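You operate a simulated robot arm through the tools that you are given. There is no shell and no other tool.

You run a simulated two-armed robot. Do the job below in one go: nothing can be reset, and whatever is moved stays where it is left.

## Task
Replace the wrong number in the log with the card's and lock it.
Fine: unlock first; press CLEAR once; ENTER saves.

It is judged by the outcome, as a careful person would: the job done as asked, and still so three seconds after it is handed in. It fails if anything else is knocked over, pushed out of place, dropped, spilled or broken.

## Robot
Two 7-joint arms with fingered hands on one trunk that stands fixed in place. Base frame: the origin is at the foot of the trunk, x ahead of it, y to its left, z up; the work surface is at about z = 880. Lengths are in mm, angles in degrees, forces in N, time in s.
The left shoulder is at [65, 125, 1193], the right one opposite. With the tool pointing down near the work surface each hand reaches from about 440 to 800 mm from the base axis, measured 20 degrees to its own side. Payload 3.6 kg a hand.
The tool frame of a hand sits at the grasp point between the pads (the TCP): z along the fingers, y along the line on which they close. The tips reach 30 mm beyond it. The gripper opens to 104 mm; its body begins 35 mm behind the TCP. The gripper is a hand of 4 fingers: y runs from the thumb to the fingers, the wrist lies at [-15, -104, -178] in the tool frame, and closing takes about 1.5 s.
Orientation is that of the tool frame in the base frame, as [roll, pitch, yaw] about the fixed x, y, z axes, in that order (R = Rz(yaw) Ry(pitch) Rx(roll)). With the fingers straight down and the wrist toward the robot, the tool's x, y and z point along [0, 1, 0], [1, 0, 0] and [0, 0, -1] of the base frame.

## Interface
- The arms move only by the tool play_rows. It takes "left_steps", "right_steps" or both (then of equal length, played together; a hand with none holds still); each is a list of rows, each a list of 6 numbers: the shift along the tool's x, y, z in mm, then the turn, a rotation vector about the tool's x, y, z in degrees. In form: [[tx, ty, tz, rx, ry, rz], ...]. A call has 1 to 20 rows; each row is the pose to reach, as a shift and turn from the pose commanded when the call began, along the tool's axes at that moment. "left_hand" and "right_hand" are, for a hand that has rows, the finger opening in mm, from 0 to 104, set as the call begins (left out, the last holds). Each row takes 0.2 s and may step no farther than 50 mm and 8.6 degrees from the row before; otherwise, or with a gripper value out of range, the whole call is refused. A pose out of reach is approached as far as the arm can. The call stops where the force on the tool passes 40 N (or 10 N more than at its start, if that is more) or the arm is blocked; 0.2 s more then pass. The fingers move at their own pace (about 72 mm/s each) and stop on an object; they squeeze with about 23 N. The grip force told is the motor's: it shows also when the fingers shut on nothing. Time passes only in rows, and 0.2 s behind the last, so rows that repeat a pose let the fingers close. It gives the time, the measured TCP pose, the force on the tool (base axes), the opening and the grip force at its end, in the units of the frame above (readings bear some noise), with the torque about the TCP (base axes, N m) and any sound that the robot's microphone picked up.
- Cameras (640 x 400 px; columns grow to the right, rows downward): "scene" is now at [179.6, 3.8, 1364.1]; the picture's right is [0.04, -1.00, 0.00], its down [-0.22, -0.01, -0.97] and it looks along [0.97, 0.04, -0.22] (base axes); focal length 214 px, centre (320, 200). "left" rides on the left gripper at [-61, -92, -130] in its tool frame; the picture's right is [-0.81, -0.28, 0.52], its down [0.53, -0.71, 0.45] and it looks along [0.24, 0.64, 0.72] (tool axes); focal length 275 px, centre (320, 200). "right" rides on the right gripper at [61, -92, -131] in its tool frame; the picture's right is [-0.81, 0.28, -0.52], its down [-0.53, -0.71, 0.46] and it looks along [-0.24, 0.64, 0.73] (tool axes); focal length 275 px, centre (320, 200). There is no depth. A picture from a camera that has moved, and an enlarged one, comes with that camera's place and axes in the base frame and with its lens.
- capture(camera): a new picture of that camera. It takes no simulated time.
- move_column(by): moves the trunk up (or, below 0, down) by that many mm; the arms and the scene camera ride with it, the base frame stays. It gives what a move gives, with no picture.
- curl_fingers(index, middle, ring, thumb_bend, thumb_turn, hand): sets how far each is bent, from 0 (flat) to 1 (curled in); at 0.3 the hand is open as for a grip, at 0.7 the pads meet at the TCP. One left out holds its place. A second passes; each finger stops where it meets its share of the squeeze, and holds until it gets a number again. A gripper value or a shape takes the hand back. It gives what a move gives, with no picture; readings hold the bend of each and the force on the fingers (four entries, about 0 where the hand has none), thumb and palm. thumb_turn goes from beside the hand (0) to across from the fingers (1), as for a grip.
- preshape(shape, hand): the hand has 4 fingers and takes this shape, open, in about a second: jaw (thumb against the fingers, like two jaws); tri (thumb and two fingers); tip (a fingertip pinch); poke (one finger out to press); point (the index stretched); flat (the hand flat); cup (the hand cupped); fist (a fist). The gripper value then closes the fingers along that shape, each until it touches; the sizes above hold for jaw. It gives what a move gives, with no picture.
- pan_tilt(pan, tilt): turns the head with the scene camera to pan (to the left, within 80 degrees either way) and tilt (down, from -29 to 69), counted from straight ahead of the robot (the tilt from the chest, where the trunk bows). It gives what a move gives.
- enlarge(camera, box): a new picture of the part [left, top, right, bottom] of that camera's present view, enlarged. It takes no simulated time.
- hand_in(): hands the job in; it is judged then, once.

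Places have to be worked out from the pictures, the camera data and where the tool is seen. Open the grippers and draw the arms clear of the work before you hand the job in, unless the task says otherwise.

The tools are called after "Call:" as name(argument=value, ...) on one line, values as JSON. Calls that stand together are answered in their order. play_rows: Moves the arms, as the interface text tells. Its arguments: {"type":"object","properties":{"left_steps":{"type":"array"},"left_hand":{"type":"number"},"right_steps":{"type":"array"},"right_hand":{"type":"number"}},"required":[]} The other tools are called the same way: move_column (by) moves the trunk up or down; preshape (shape, hand) gives the hand a shape; curl_fingers (index, middle, ring, thumb_bend, thumb_turn, hand) moves the fingers one by one; pan_tilt (pan, tilt) turns the head that bears the scene camera; capture (camera) takes a picture; enlarge (camera, box) takes an enlarged picture of a part of a camera's view; hand_in () hands the job in.

At the start:

```text
t: 0.0
left_tool_pos: [490.5, 214.0, 1387.9]
left_ee_rot: [180.0, 0.1, 90.0]
left_wrist_force: [-0.5, 0.1, 0.0]
left_wrist_torque: [0.0, -0.05, -0.02]
left_width: 103.7
left_grip_force: 0.2
left_shape: jaw
left_bend: [0.3, 0.3, 0.3, 0.3, 0.98]
left_finger forces: [0.0, 0.1, 0.1, 0.0, 0.1, 0.0]
right_tool_pos: [481.0, -180.0, 1381.2]
right_ee_rot: [179.8, 0.0, 89.9]
right_wrist_force: [-1.0, 0.1, -0.3]
right_wrist_torque: [-0.01, 0.0, 0.01]
right_width: 103.8
right_grip_force: 0.0
right_shape: jaw
right_bend: [0.3, 0.3, 0.3, 0.3, 0.98]
right_finger forces: [0.0, 0.0, 0.0, 0.1, 0.0, 0.0]
trunk travel left (down, up): [-425.0, 111.0]
head pan, tilt (commanded): [2.4, 12.8]
```

scene: 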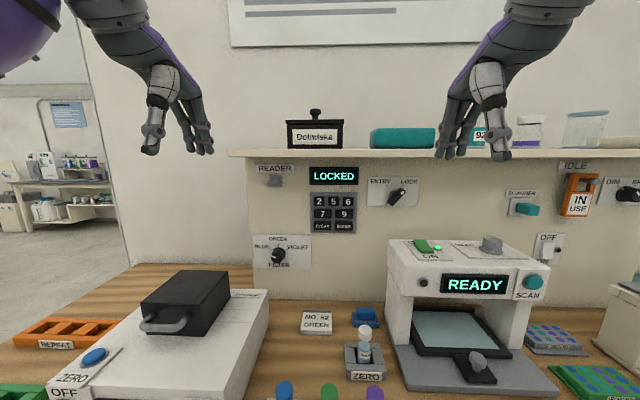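
right: 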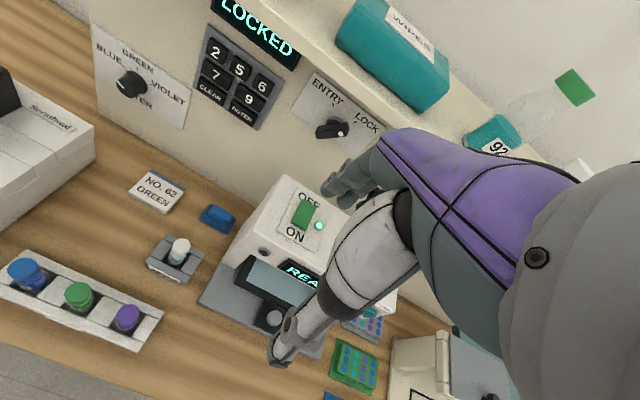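
left: 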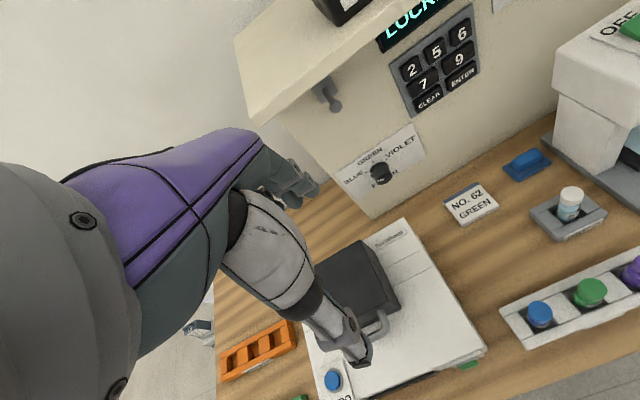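

I'll start by looking closely at the panel, the card and the knob before moving anything.

Call:
enlarge(camera="scene", box=[240, 150, 440, 275])

Call:
enlarge(camera="right", box=[80, 0, 400, 200])

Call:
enlarge(camera="scene", box=[280, 290, 400, 365])

Call:
enlarge(camera="scene", box=[440, 90, 640, 215])

```text
3.20 times, centred on (340, 212) of scene
camera zoom: at [179.6, 3.8, 1364.1], right [0.04, -1.0, 0.0], down [-0.22, -0.01, -0.97], along [0.97, 0.04, -0.22], focal length 686 px, centre (256, 160)
```

zoom: 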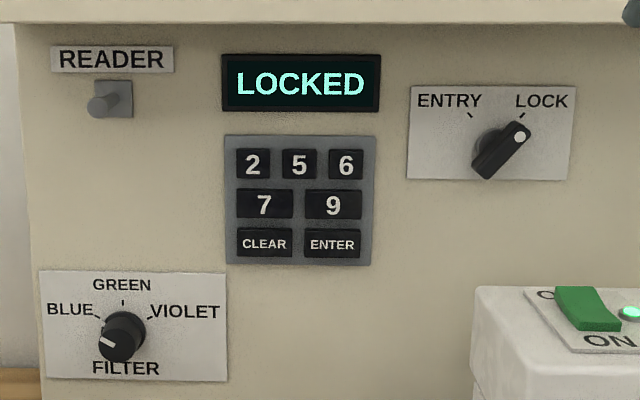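

```text
2.00 times, centred on (240, 100) of right
camera zoom: at [388.5, -117.8, 1511.5], right [0.27, -0.81, 0.52], down [-0.71, -0.53, -0.46], along [0.65, -0.24, -0.72], focal length 551 px, centre (480, 400)
```

zoom: 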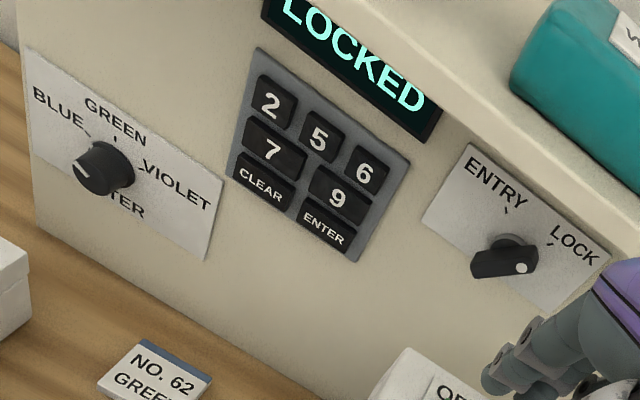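

```text
5.33 times, centred on (340, 328) of scene
camera zoom: at [179.6, 3.8, 1364.1], right [0.04, -1.0, 0.0], down [-0.22, -0.01, -0.97], along [0.97, 0.04, -0.22], focal length 1144 px, centre (213, -480)
```

zoom: 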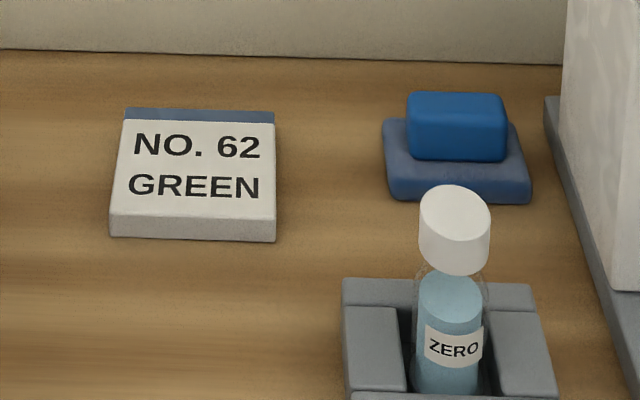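

```text
3.20 times, centred on (540, 152) of scene
camera zoom: at [179.6, 3.8, 1364.1], right [0.04, -1.0, 0.0], down [-0.22, -0.01, -0.97], along [0.97, 0.04, -0.22], focal length 686 px, centre (-384, 352)
```

zoom: 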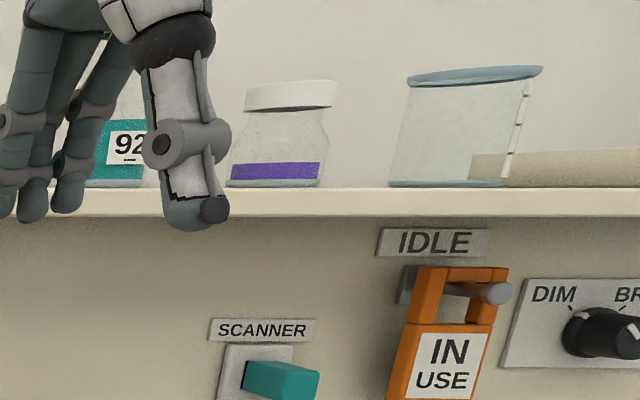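

The log reads LOCKED, the selector bar points at LOCK, and the card on the table reads NO. 62 (there is also a "92" on a shelf item). I'll look around for other notes before moving the arms.

Call:
pan_tilt(pan=0, tilt=-15)

Call:
capture(camera="scene")

Call:
pan_tilt(pan=-35, tilt=15)

Call:
capture(camera="scene")

Call:
pan_tilt(pan=0, tilt=45)

Call:
capture(camera="scene")

```text
t: 0.9
left_tool_pos: [490.1, 214.3, 1388.8]
left_ee_rot: [-180.0, 0.1, 90.0]
left_wrist_force: [-0.2, -0.3, -0.7]
left_wrist_torque: [-0.02, -0.01, 0.02]
left_width: 103.9
left_grip_force: 0.2
left_shape: jaw
left_bend: [0.3, 0.3, 0.3, 0.3, 0.98]
left_finger forces: [0.1, 0.1, 0.0, 0.1, 0.0, 0.0]
right_tool_pos: [480.8, -178.6, 1380.6]
right_ee_rot: [180.0, 0.0, 89.9]
right_wrist_force: [-0.6, 0.1, -0.1]
right_wrist_torque: [-0.02, 0.02, 0.03]
right_width: 103.7
right_grip_force: 0.0
right_shape: jaw
right_bend: [0.3, 0.3, 0.3, 0.3, 0.98]
right_finger forces: [0.0, 0.1, 0.1, 0.0, 0.0, 0.0]
trunk travel left (down, up): [-425.0, 111.0]
head pan, tilt (commanded): [0.0, -15.0]
```

```text
taken
camera scene: at [166.9, -0.2, 1407.1], right [0.0, -1.0, 0.0], down [0.26, 0.0, -0.97], along [0.97, 0.0, 0.26], focal length 214 px, centre (320, 200)
```

scene: 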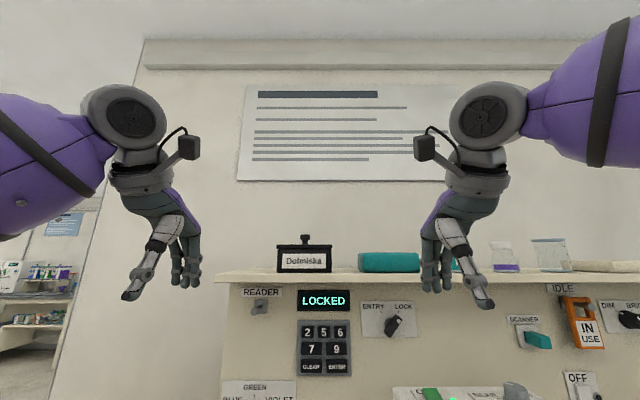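

```text
t: 1.9
left_tool_pos: [490.2, 214.0, 1388.1]
left_ee_rot: [-179.9, 0.1, 90.0]
left_wrist_force: [0.6, -0.4, 1.1]
left_wrist_torque: [0.02, -0.03, 0.0]
left_width: 104.0
left_grip_force: 0.1
left_shape: jaw
left_bend: [0.3, 0.3, 0.3, 0.3, 0.98]
left_finger forces: [0.0, 0.0, 0.1, 0.1, 0.0, 0.0]
right_tool_pos: [480.8, -177.9, 1381.9]
right_ee_rot: [179.9, 0.1, 89.9]
right_wrist_force: [0.0, -0.9, -0.2]
right_wrist_torque: [-0.01, -0.02, 0.0]
right_width: 103.7
right_grip_force: 0.1
right_shape: jaw
right_bend: [0.3, 0.3, 0.3, 0.3, 0.98]
right_finger forces: [0.0, 0.0, 0.1, 0.1, 0.1, 0.1]
trunk travel left (down, up): [-425.0, 111.0]
head pan, tilt (commanded): [-35.0, 15.0]
```

```text
taken
camera scene: at [162.9, -53.6, 1360.7], right [-0.57, -0.82, 0.0], down [-0.21, 0.15, -0.97], along [0.79, -0.55, -0.26], focal length 214 px, centre (320, 200)
```

scene: 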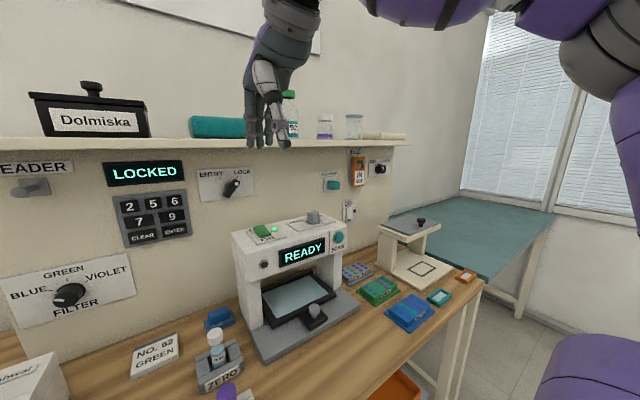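

```text
t: 2.9
left_tool_pos: [490.6, 216.0, 1387.8]
left_ee_rot: [180.0, 0.1, 90.0]
left_wrist_force: [-0.2, -0.9, 0.3]
left_wrist_torque: [-0.05, 0.0, 0.03]
left_width: 103.8
left_grip_force: 0.1
left_shape: jaw
left_bend: [0.3, 0.3, 0.3, 0.3, 0.98]
left_finger forces: [0.0, 0.1, 0.0, 0.0, 0.1, 0.1]
right_tool_pos: [479.7, -179.9, 1381.3]
right_ee_rot: [179.9, 0.0, 90.0]
right_wrist_force: [0.1, 0.2, 0.1]
right_wrist_torque: [-0.01, -0.03, -0.01]
right_width: 103.8
right_grip_force: 0.1
right_shape: jaw
right_bend: [0.3, 0.3, 0.3, 0.3, 0.98]
right_finger forces: [0.0, 0.1, 0.1, 0.0, 0.1, 0.1]
trunk travel left (down, up): [-425.0, 111.0]
head pan, tilt (commanded): [0.0, 45.0]
```

```text
taken
camera scene: at [167.7, -0.3, 1313.9], right [0.0, -1.0, 0.0], down [-0.71, 0.0, -0.71], along [0.71, 0.0, -0.71], focal length 214 px, centre (320, 200)
```

scene: 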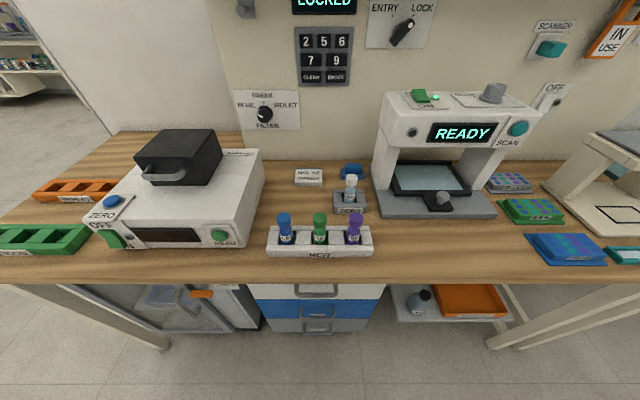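

There is only one card, NO. 62. I'll shape the right hand into a poke in free space and see which finger is out.

Call:
pan_tilt(pan=-8, tilt=8)

Call:
preshape(shape="poke", hand="right")

Call:
capture(camera="scene")

Call:
capture(camera="right")

Call:
capture(camera="left")

```text
t: 4.0
left_tool_pos: [490.3, 214.1, 1387.0]
left_ee_rot: [-180.0, 0.1, 90.0]
left_wrist_force: [0.2, -0.5, 0.0]
left_wrist_torque: [-0.01, -0.01, 0.01]
left_width: 103.7
left_grip_force: 0.0
left_shape: jaw
left_bend: [0.3, 0.3, 0.3, 0.3, 0.98]
left_finger forces: [0.0, 0.1, 0.0, 0.0, 0.1, 0.0]
right_tool_pos: [480.2, -179.1, 1380.7]
right_ee_rot: [179.9, 0.0, 89.9]
right_wrist_force: [-0.4, 0.3, 0.4]
right_wrist_torque: [0.0, -0.01, 0.0]
right_width: 103.9
right_grip_force: 0.0
right_shape: jaw
right_bend: [0.3, 0.3, 0.3, 0.3, 0.98]
right_finger forces: [0.1, 0.0, 0.0, 0.1, 0.0, 0.0]
trunk travel left (down, up): [-425.0, 111.0]
head pan, tilt (commanded): [-8.0, 8.0]
```

```text
t: 4.9
left_tool_pos: [490.1, 213.9, 1387.9]
left_ee_rot: [179.9, 0.1, 90.0]
left_wrist_force: [-0.5, 1.3, -0.2]
left_wrist_torque: [-0.02, -0.05, 0.02]
left_width: 103.7
left_grip_force: 0.0
left_shape: jaw
left_bend: [0.3, 0.3, 0.3, 0.3, 0.98]
left_finger forces: [0.1, 0.0, 0.0, 0.0, 0.0, 0.0]
right_tool_pos: [480.9, -177.0, 1380.7]
right_ee_rot: [179.9, 0.0, 89.8]
right_wrist_force: [-0.1, 0.0, -0.2]
right_wrist_torque: [-0.05, 0.0, 0.04]
right_width: 0.0
right_grip_force: 0.1
right_shape: poke
right_bend: [0.7, 0.7, 0.99, 1.0, 1.0]
right_finger forces: [0.0, 0.0, 0.0, 0.0, 0.0, 0.1]
trunk travel left (down, up): [-425.0, 111.0]
head pan, tilt (commanded): [-8.0, 8.0]
```

```text
taken
camera scene: at [178.1, -13.1, 1372.0], right [-0.14, -0.99, 0.0], down [-0.14, 0.02, -0.99], along [0.98, -0.14, -0.14], focal length 214 px, centre (320, 200)
```

scene: 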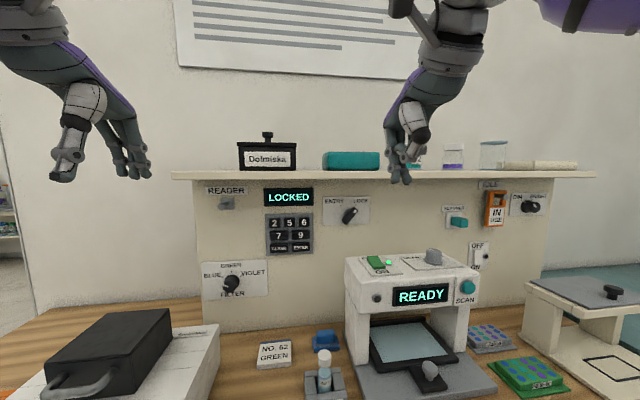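

```text
taken
camera right: at [388.5, -117.8, 1511.5], right [0.27, -0.81, 0.52], down [-0.71, -0.53, -0.46], along [0.65, -0.24, -0.72], focal length 275 px, centre (320, 200)
```

right: 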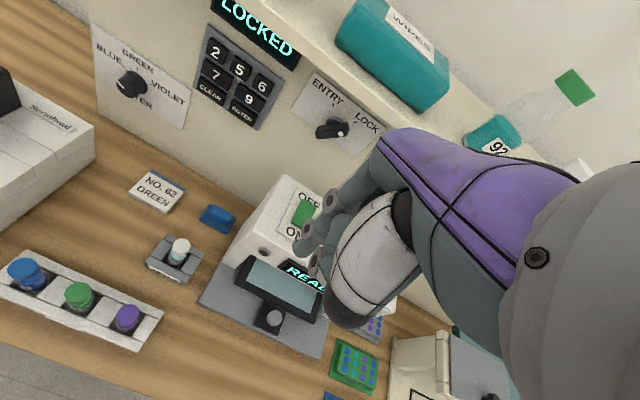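

```text
taken
camera left: at [399.0, 153.2, 1518.6], right [-0.28, -0.81, -0.52], down [-0.71, 0.53, -0.46], along [0.64, 0.24, -0.72], focal length 275 px, centre (320, 200)
```

left: 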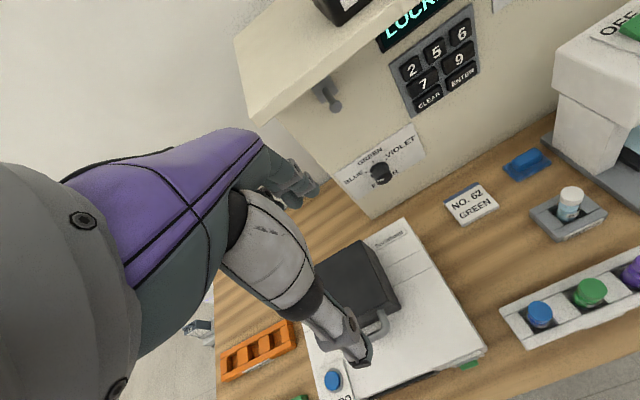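

Poke shows index and middle at 0.7. I'll zoom in on it, then compare with the "point" shape.

Call:
enlarge(camera="scene", box=[360, 80, 488, 200])

Call:
enlarge(camera="right", box=[240, 120, 440, 345])

Call:
preshape(shape="point", hand="right")

Call:
enlarge(camera="scene", box=[360, 80, 488, 200])

Call:
enlarge(camera="right", box=[240, 120, 440, 345])

```text
3.33 times, centred on (424, 140) of scene
camera zoom: at [178.1, -13.1, 1372.0], right [-0.14, -0.99, 0.0], down [-0.14, 0.02, -0.99], along [0.98, -0.14, -0.14], focal length 715 px, centre (-27, 400)
```

zoom: 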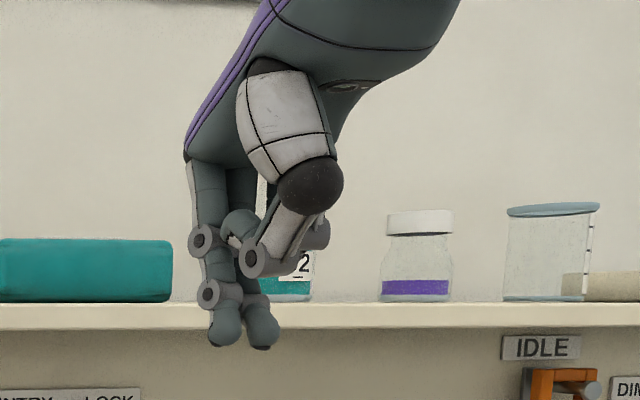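

```text
1.78 times, centred on (340, 232) of right
camera zoom: at [388.5, -117.8, 1511.5], right [0.27, -0.81, 0.52], down [-0.71, -0.53, -0.46], along [0.65, -0.24, -0.72], focal length 489 px, centre (284, 142)
```

zoom: 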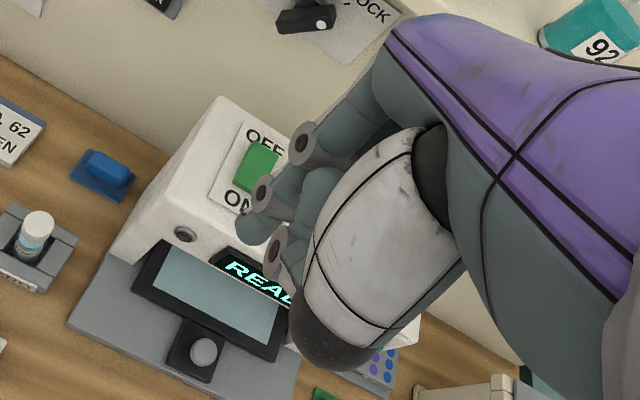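

```text
t: 5.8
left_tool_pos: [491.2, 213.9, 1387.4]
left_ee_rot: [180.0, 0.0, 90.1]
left_wrist_force: [0.1, 0.3, -0.2]
left_wrist_torque: [0.0, -0.01, 0.03]
left_width: 103.5
left_grip_force: 0.0
left_shape: jaw
left_bend: [0.3, 0.3, 0.3, 0.3, 0.98]
left_finger forces: [0.1, 0.1, 0.0, 0.0, 0.0, 0.0]
right_tool_pos: [480.0, -177.8, 1381.6]
right_ee_rot: [179.9, -0.1, 89.9]
right_wrist_force: [0.6, 0.4, 0.3]
right_wrist_torque: [-0.03, 0.0, 0.01]
right_width: 0.3
right_grip_force: 0.1
right_shape: point
right_bend: [0.2, 1.0, 1.0, 0.98, 0.88]
right_finger forces: [0.1, 0.0, 0.0, 0.0, 0.0, 0.0]
trunk travel left (down, up): [-425.0, 111.0]
head pan, tilt (commanded): [-8.0, 8.0]
```

```text
3.33 times, centred on (424, 140) of scene
camera zoom: at [178.1, -13.1, 1372.0], right [-0.14, -0.99, 0.0], down [-0.14, 0.02, -0.99], along [0.98, -0.14, -0.14], focal length 715 px, centre (-27, 400)
```

zoom: 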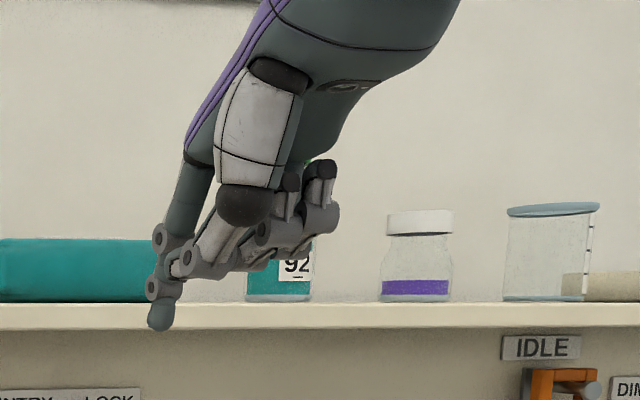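

```text
1.78 times, centred on (340, 232) of right
camera zoom: at [388.5, -117.8, 1511.5], right [0.27, -0.81, 0.52], down [-0.71, -0.53, -0.46], along [0.65, -0.24, -0.72], focal length 489 px, centre (284, 142)
```

zoom: 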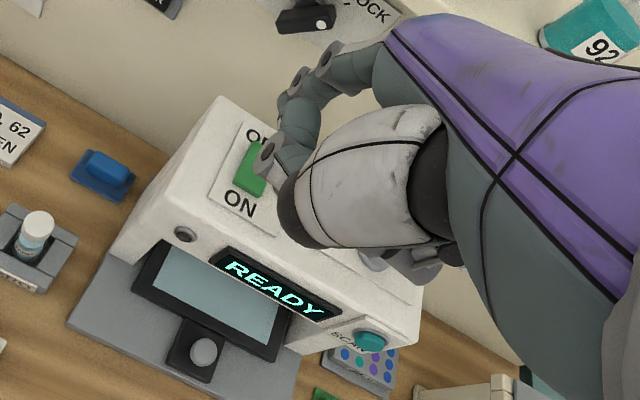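

Point leaves only the index stretched, which suits both the keys and pushing the selector bar. I'll take sharper zooms from all three cameras to triangulate the keypad, selector, machine top and shelf.

Call:
enlarge(camera="scene", box=[255, 180, 383, 260])

Call:
enlarge(camera="right", box=[190, 0, 350, 100])

Call:
enlarge(camera="right", box=[280, 60, 408, 140])

Call:
enlarge(camera="left", box=[370, 0, 530, 100])

Call:
enlarge(camera="scene", box=[330, 230, 490, 330])

Call:
enlarge(camera="right", box=[200, 150, 400, 350])

```text
5.00 times, centred on (319, 220) of scene
camera zoom: at [178.1, -13.1, 1372.0], right [-0.14, -0.99, 0.0], down [-0.14, 0.02, -0.99], along [0.98, -0.14, -0.14], focal length 1072 px, centre (325, 100)
```

zoom: 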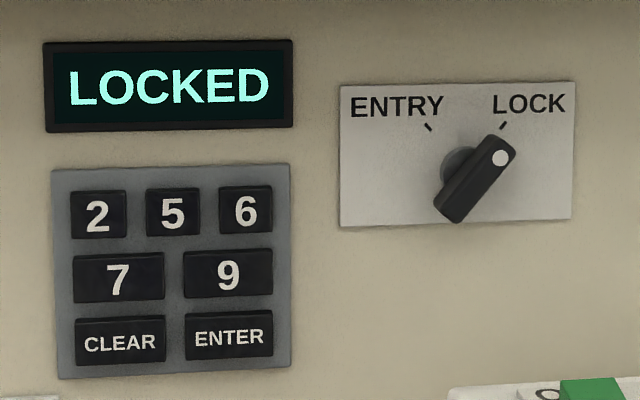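

```text
4.00 times, centred on (270, 50) of right
camera zoom: at [388.5, -117.8, 1511.5], right [0.27, -0.81, 0.52], down [-0.71, -0.53, -0.46], along [0.65, -0.24, -0.72], focal length 1101 px, centre (520, 800)
```

zoom: 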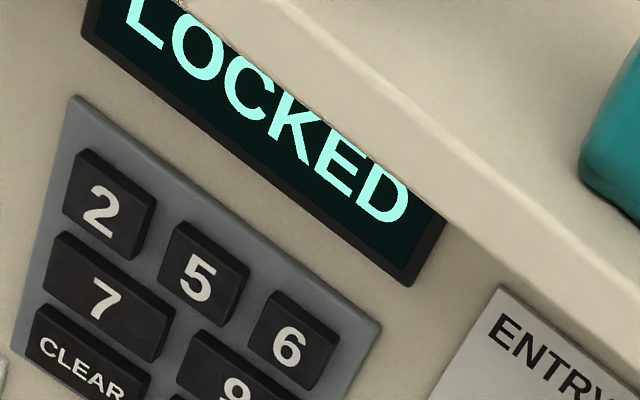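

```text
5.00 times, centred on (344, 100) of right
camera zoom: at [388.5, -117.8, 1511.5], right [0.27, -0.81, 0.52], down [-0.71, -0.53, -0.46], along [0.65, -0.24, -0.72], focal length 1376 px, centre (200, 700)
```

zoom: 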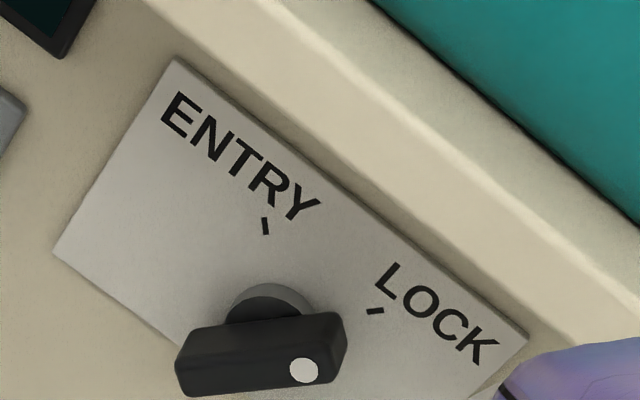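

```text
4.00 times, centred on (450, 50) of left
camera zoom: at [399.0, 153.2, 1518.7], right [-0.28, -0.81, -0.52], down [-0.71, 0.53, -0.46], along [0.64, 0.24, -0.72], focal length 1101 px, centre (-200, 800)
```

zoom: 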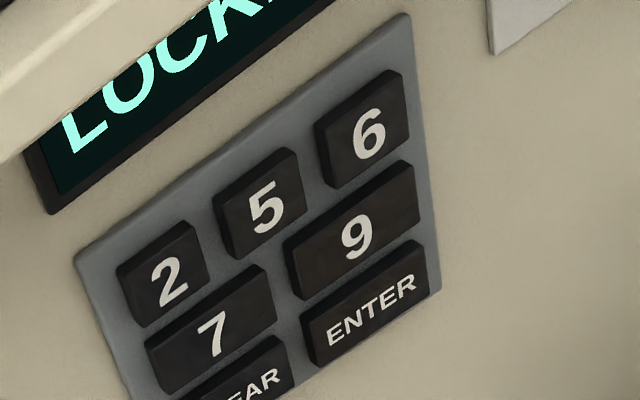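

```text
4.00 times, centred on (410, 280) of scene
camera zoom: at [178.1, -13.1, 1372.0], right [-0.14, -0.99, 0.0], down [-0.14, 0.02, -0.99], along [0.98, -0.14, -0.14], focal length 858 px, centre (-40, -120)
```

zoom: 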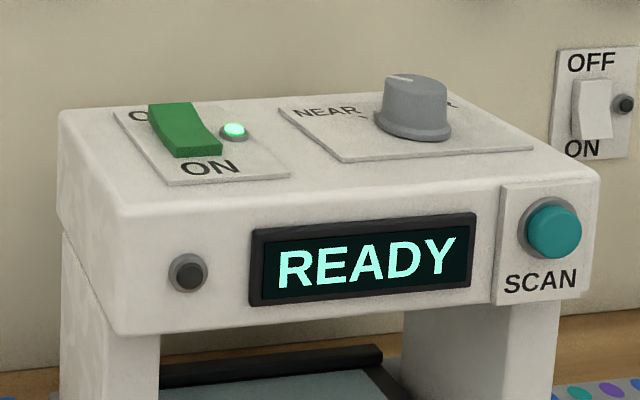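

```text
2.00 times, centred on (300, 250) of right
camera zoom: at [388.5, -117.8, 1511.5], right [0.27, -0.81, 0.52], down [-0.71, -0.53, -0.46], along [0.65, -0.24, -0.72], focal length 551 px, centre (360, 100)
```

zoom: 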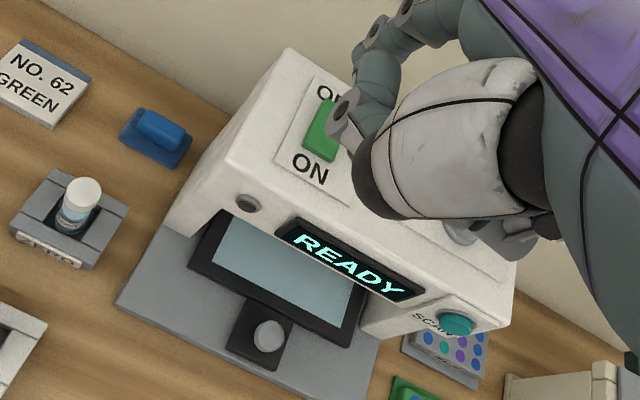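

Triangulating: wall keys face at x≈781, "2" at (y 32, z 1223), "6" at (−52, 1223), CLEAR (21, 1147), ENTER (−41, 1147); selector axis ≈(−180, 1245) with its face near x≈750; the machine top is at z≈1140 and the shelf lip at x≈705, z≈1350. I'll bring the pointing right hand to a stand-off pose about 120 mm off the wall, pitched up 45°.

Call:
play_rows(right_steps=[[7, 21, 25, -7.5, 0, 0], [14, 41, 50, -15, 0, 0], [21, 62, 75, -22.5, 0, 0], [28, 83, 100, -30, 0, 0], [35, 103, 125, -37.5, 0, 0], [42, 124, 149, -45, 0, 0], [42, 124, 149, -45, 0, 0]])

Call:
capture(camera="scene")

Call:
capture(camera="right")

Call:
capture(camera="left")

```text
t: 7.4
left_tool_pos: [489.6, 215.2, 1389.4]
left_ee_rot: [180.0, 0.2, 90.0]
left_wrist_force: [0.0, 0.0, 0.0]
left_wrist_torque: [0.01, -0.03, 0.01]
left_width: 103.5
left_grip_force: 0.0
left_shape: jaw
left_bend: [0.3, 0.3, 0.3, 0.3, 0.98]
left_finger forces: [0.0, 0.0, 0.0, 0.0, 0.0, 0.0]
right_tool_pos: [601.0, -134.4, 1232.0]
right_ee_rot: [135.0, 0.0, 89.9]
right_wrist_force: [-0.8, -0.4, 0.3]
right_wrist_torque: [0.0, 0.0, 0.05]
right_width: 0.0
right_grip_force: 0.1
right_shape: point
right_bend: [0.2, 1.0, 1.0, 0.98, 0.88]
right_finger forces: [0.0, 0.0, 0.0, 0.0, 0.0, 0.0]
trunk travel left (down, up): [-425.0, 111.0]
head pan, tilt (commanded): [-8.0, 8.0]
```

```text
taken
camera scene: at [177.0, -13.0, 1372.2], right [-0.14, -0.99, 0.0], down [-0.14, 0.02, -0.99], along [0.98, -0.14, -0.14], focal length 214 px, centre (320, 200)
```

scene: 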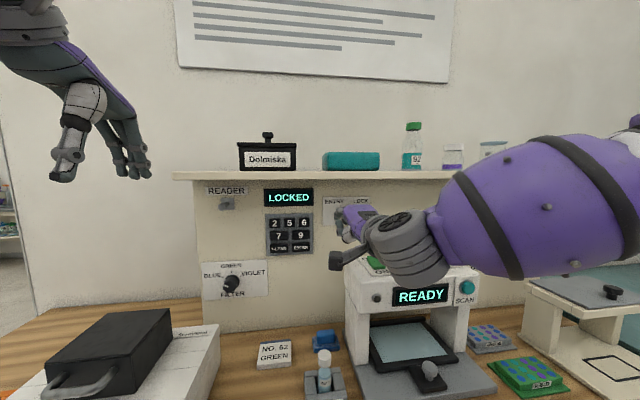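

```text
taken
camera right: at [444.4, -73.0, 1258.7], right [-0.17, -0.81, 0.56], down [-0.18, -0.53, -0.83], along [0.97, -0.24, -0.05], focal length 275 px, centre (320, 200)
```

right: 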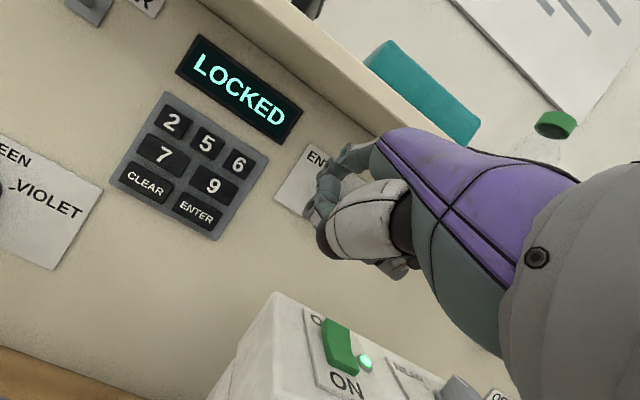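

```text
taken
camera left: at [397.8, 153.3, 1519.1], right [-0.27, -0.81, -0.52], down [-0.71, 0.53, -0.46], along [0.65, 0.24, -0.72], focal length 275 px, centre (320, 200)
```

left: 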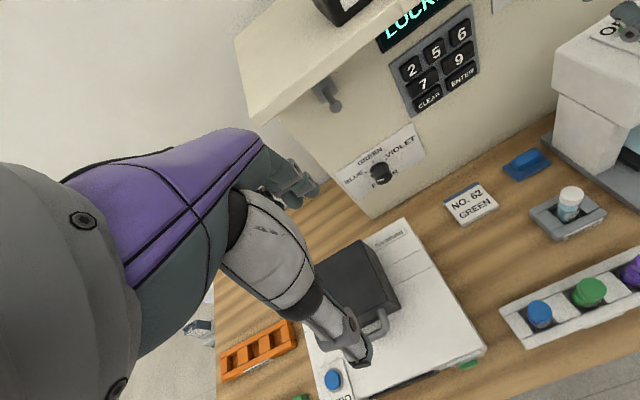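

The hand is at the stand-off. I'll zoom in on the fingertip in the scene and right-hand cameras to locate it in the tool frame.

Call:
enlarge(camera="scene", box=[310, 185, 390, 285])

Call:
enlarge(camera="right", box=[270, 110, 430, 290])

Call:
enlarge(camera="left", box=[560, 0, 640, 60])

```text
4.00 times, centred on (350, 235) of scene
camera zoom: at [177.0, -13.0, 1372.2], right [-0.14, -0.99, 0.0], down [-0.14, 0.02, -0.99], along [0.98, -0.14, -0.14], focal length 858 px, centre (200, 60)
```

zoom: 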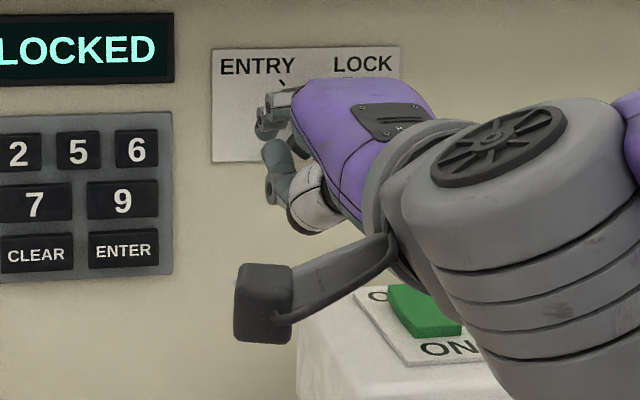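

```text
2.22 times, centred on (350, 200) of right
camera zoom: at [444.4, -73.0, 1258.7], right [-0.17, -0.81, 0.56], down [-0.18, -0.53, -0.83], along [0.97, -0.24, -0.05], focal length 612 px, centre (253, 200)
```

zoom: 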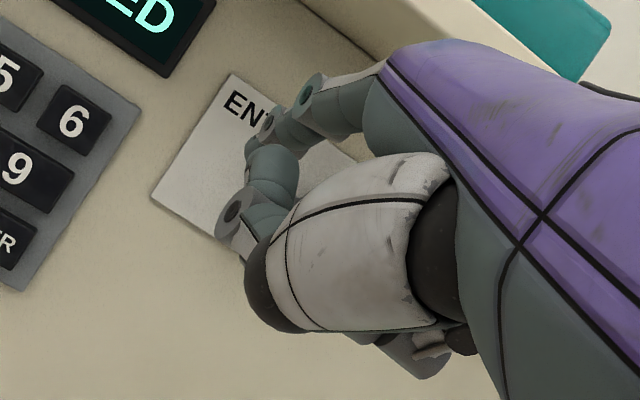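

```text
6.67 times, centred on (600, 30) of left
camera zoom: at [397.8, 153.3, 1519.1], right [-0.27, -0.81, -0.52], down [-0.71, 0.53, -0.46], along [0.65, 0.24, -0.72], focal length 1835 px, centre (-1547, 1333)
```

zoom: 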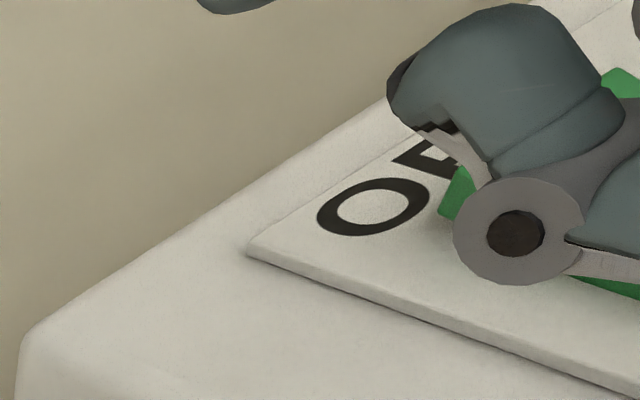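

The fingertip is partly hidden by the thumb in these views. I'll swing the left hand (well clear of everything) so its camera gives a side view of the right fingertip and the wall panel.

Call:
play_rows(left_steps=[[-13, 13.75, 13.5, -5.26, -2.45, 5.92], [-26, 27.5, 27, -10.52, -4.9, 11.84], [-39, 41.25, 40.5, -15.77, -7.35, 17.75], [-52, 55, 54, -21.03, -9.8, 23.67], [-65, 68.75, 67.5, -26.29, -12.26, 29.59], [-78, 82.5, 81, -31.55, -14.71, 35.51], [-91, 96.25, 94.5, -36.8, -17.16, 41.42], [-104, 110, 108, -42.06, -19.61, 47.34], [-104, 110, 108, -42.06, -19.61, 47.34]])

Call:
capture(camera="left")

Call:
capture(camera="scene")

```text
t: 9.4
left_tool_pos: [584.6, 126.3, 1297.7]
left_ee_rot: [142.0, 2.9, 47.9]
left_wrist_force: [-0.3, 0.9, 0.0]
left_wrist_torque: [0.0, -0.04, 0.01]
left_width: 103.7
left_grip_force: 0.0
left_shape: jaw
left_bend: [0.3, 0.3, 0.3, 0.3, 0.98]
left_finger forces: [0.0, 0.0, 0.0, 0.0, 0.0, 0.0]
left hand out of reach, approached as far as the arm can: row 7, 8, 9
right_tool_pos: [602.4, -134.7, 1232.7]
right_ee_rot: [135.0, 0.0, 89.9]
right_wrist_force: [-0.5, 0.4, -0.7]
right_wrist_torque: [0.01, 0.0, 0.0]
right_width: 0.1
right_grip_force: 0.0
right_shape: point
right_bend: [0.2, 1.0, 1.0, 0.98, 0.88]
right_finger forces: [0.1, 0.0, 0.1, 0.0, 0.1, 0.1]
trunk travel left (down, up): [-425.0, 111.0]
head pan, tilt (commanded): [-8.0, 8.0]
```

```text
taken
camera left: at [431.3, 185.2, 1348.0], right [-0.49, -0.69, -0.54], down [0.12, 0.56, -0.82], along [0.87, -0.46, -0.19], focal length 275 px, centre (320, 200)
```

left: 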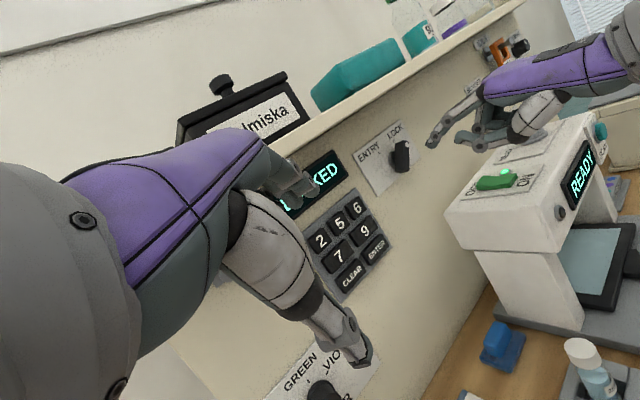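

```text
taken
camera scene: at [178.3, -13.1, 1372.0], right [-0.14, -0.99, 0.0], down [-0.14, 0.02, -0.99], along [0.98, -0.14, -0.14], focal length 214 px, centre (320, 200)
```

scene: 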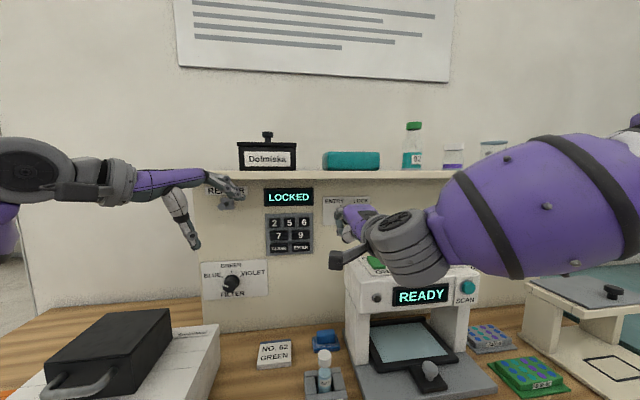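

The left camera now gives a good side view. Zooming in on the pointing finger and selector.

Call:
enlarge(camera="left", box=[410, 50, 570, 170])

Call:
enlarge(camera="left", box=[340, 100, 440, 200])

Call:
enlarge(camera="scene", box=[316, 190, 376, 230])

```text
3.33 times, centred on (490, 110) of left
camera zoom: at [431.3, 185.2, 1348.0], right [-0.49, -0.69, -0.54], down [0.12, 0.56, -0.82], along [0.87, -0.46, -0.19], focal length 918 px, centre (-247, 500)
```

zoom: 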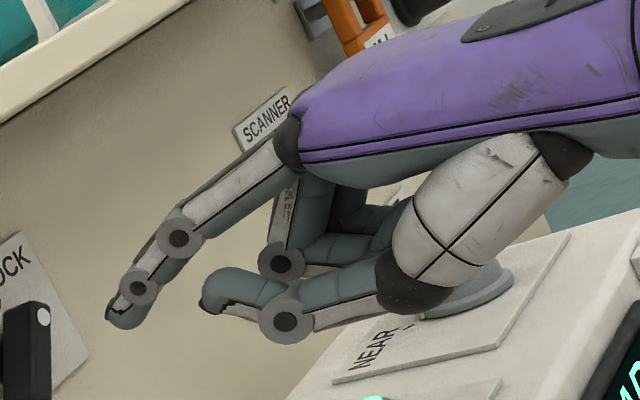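

```text
4.00 times, centred on (390, 150) of left
camera zoom: at [431.3, 185.2, 1348.0], right [-0.49, -0.69, -0.54], down [0.12, 0.56, -0.82], along [0.87, -0.46, -0.19], focal length 1101 px, centre (40, 400)
```

zoom: 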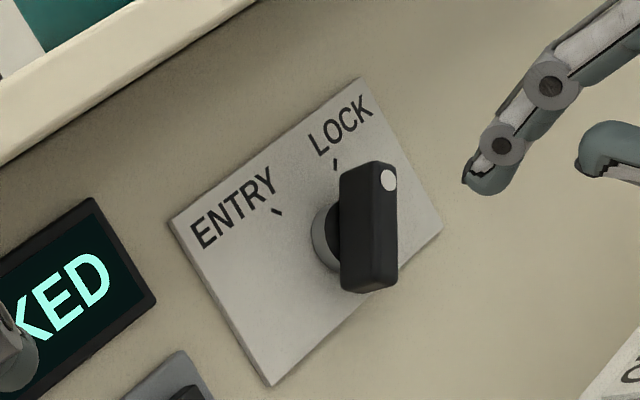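

```text
10.00 times, centred on (346, 210) of scene
camera zoom: at [178.3, -13.1, 1372.0], right [-0.14, -0.99, 0.0], down [-0.14, 0.02, -0.99], along [0.98, -0.14, -0.14], focal length 2145 px, centre (60, 100)
```

zoom: 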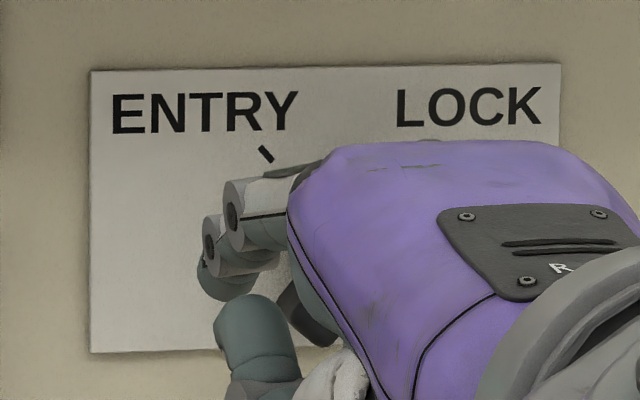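

Index tip found at about (664, −119, 1258), finger sloping ~30° down, with the thumb tip only ~37 mm behind it. I'll straighten the index and swing the thumb aside for more clearance, then look again.

Call:
curl_fingers(hand="right", index=0.1, middle=1, ring=1, thumb_bend=1, thumb_turn=0.3)

Call:
enlarge(camera="left", box=[410, 50, 570, 170])

Call:
enlarge(camera="scene", box=[310, 185, 390, 245])

Call:
enlarge(camera="right", box=[270, 110, 430, 290])

```text
t: 10.4
left_tool_pos: [584.3, 126.5, 1298.2]
left_ee_rot: [142.2, 2.8, 48.1]
left_wrist_force: [0.7, 0.1, -0.5]
left_wrist_torque: [0.03, -0.02, 0.0]
left_width: 103.7
left_grip_force: 0.1
left_shape: jaw
left_bend: [0.3, 0.3, 0.3, 0.3, 0.98]
left_finger forces: [0.0, 0.1, 0.0, 0.0, 0.0, 0.0]
right_tool_pos: [602.5, -134.5, 1232.3]
right_ee_rot: [134.9, -0.1, 90.0]
right_wrist_force: [-0.1, 0.6, 0.5]
right_wrist_torque: [0.0, -0.01, -0.01]
right_width: 46.4
right_grip_force: 0.1
right_shape: fingers
right_bend: [0.1, 1.0, 1.0, 1.0, 0.31]
right_finger forces: [0.0, 0.0, 0.1, 0.0, 0.0, 0.0]
trunk travel left (down, up): [-425.0, 111.0]
head pan, tilt (commanded): [-8.0, 8.0]
```

```text
3.33 times, centred on (490, 110) of left
camera zoom: at [431.0, 185.2, 1348.2], right [-0.49, -0.69, -0.54], down [0.12, 0.56, -0.82], along [0.87, -0.46, -0.19], focal length 918 px, centre (-247, 500)
```

zoom: 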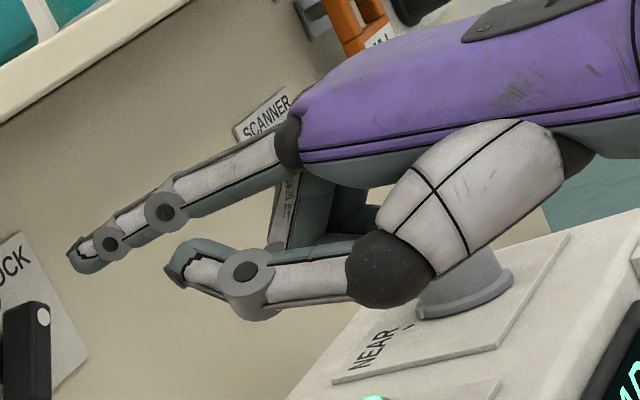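

```text
6.67 times, centred on (350, 215) of scene
camera zoom: at [178.0, -13.1, 1372.0], right [-0.14, -0.99, 0.0], down [-0.14, 0.02, -0.99], along [0.98, -0.14, -0.14], focal length 1430 px, centre (120, 100)
```

zoom: 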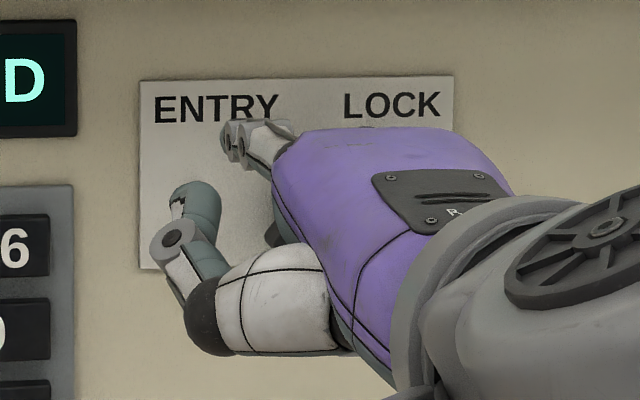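

```text
2.22 times, centred on (350, 200) of right
camera zoom: at [445.5, -73.3, 1258.7], right [-0.17, -0.81, 0.56], down [-0.18, -0.53, -0.83], along [0.97, -0.24, -0.06], focal length 612 px, centre (253, 200)
```

zoom: 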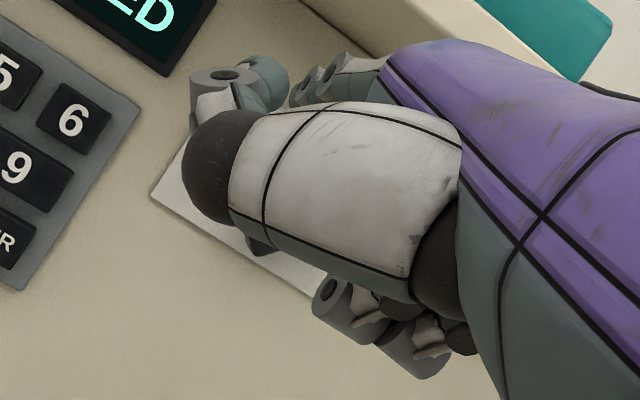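

Thumb turned aside sticks out toward the left, which is worse. I'll fold it back across under the fingers and keep the index straight.

Call:
curl_fingers(hand="right", index=0.1, middle=1, ring=1, thumb_bend=1, thumb_turn=1)

Call:
enlarge(camera="left", box=[410, 50, 570, 170])

Call:
enlarge(camera="scene", box=[316, 190, 376, 230])

Call:
enlarge(camera="right", box=[270, 110, 430, 290])

```text
t: 11.4
left_tool_pos: [583.7, 126.1, 1298.9]
left_ee_rot: [142.2, 2.9, 48.0]
left_wrist_force: [0.0, 0.8, -0.8]
left_wrist_torque: [-0.01, 0.0, 0.0]
left_width: 103.6
left_grip_force: 0.1
left_shape: jaw
left_bend: [0.3, 0.3, 0.3, 0.3, 0.98]
left_finger forces: [0.1, 0.0, 0.0, 0.0, 0.1, 0.0]
right_tool_pos: [602.5, -134.7, 1232.1]
right_ee_rot: [134.9, 0.0, 89.9]
right_wrist_force: [0.2, -0.7, 0.4]
right_wrist_torque: [0.02, -0.01, -0.02]
right_width: 38.4
right_grip_force: 0.0
right_shape: fingers
right_bend: [0.1, 1.0, 1.0, 1.0, 1.0]
right_finger forces: [0.0, 0.0, 0.0, 0.0, 0.1, 0.1]
trunk travel left (down, up): [-425.0, 111.0]
head pan, tilt (commanded): [-8.0, 8.0]
```

```text
3.33 times, centred on (490, 110) of left
camera zoom: at [431.0, 185.2, 1348.2], right [-0.49, -0.69, -0.54], down [0.12, 0.56, -0.82], along [0.87, -0.46, -0.19], focal length 918 px, centre (-247, 500)
```

zoom: 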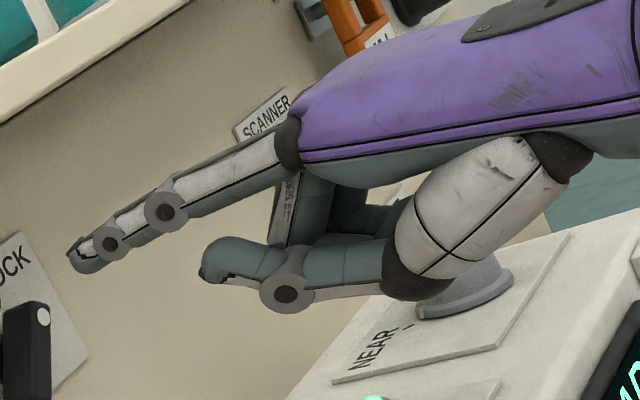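

```text
10.00 times, centred on (346, 210) of scene
camera zoom: at [178.0, -13.1, 1372.0], right [-0.14, -0.99, 0.0], down [-0.14, 0.02, -0.99], along [0.98, -0.14, -0.14], focal length 2145 px, centre (60, 100)
```

zoom: 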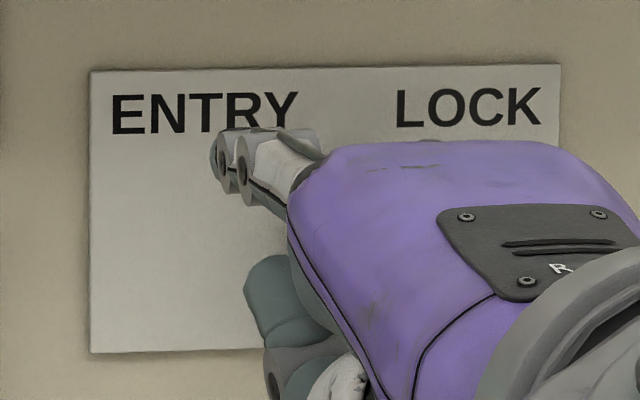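

```text
2.22 times, centred on (350, 200) of right
camera zoom: at [445.5, -73.3, 1258.7], right [-0.17, -0.81, 0.56], down [-0.18, -0.53, -0.83], along [0.97, -0.24, -0.06], focal length 612 px, centre (253, 200)
```

zoom: 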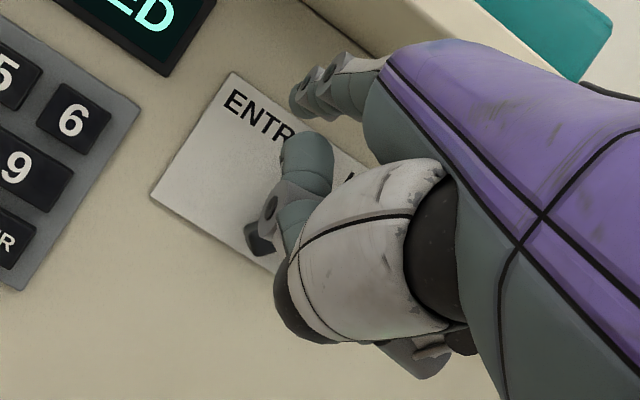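

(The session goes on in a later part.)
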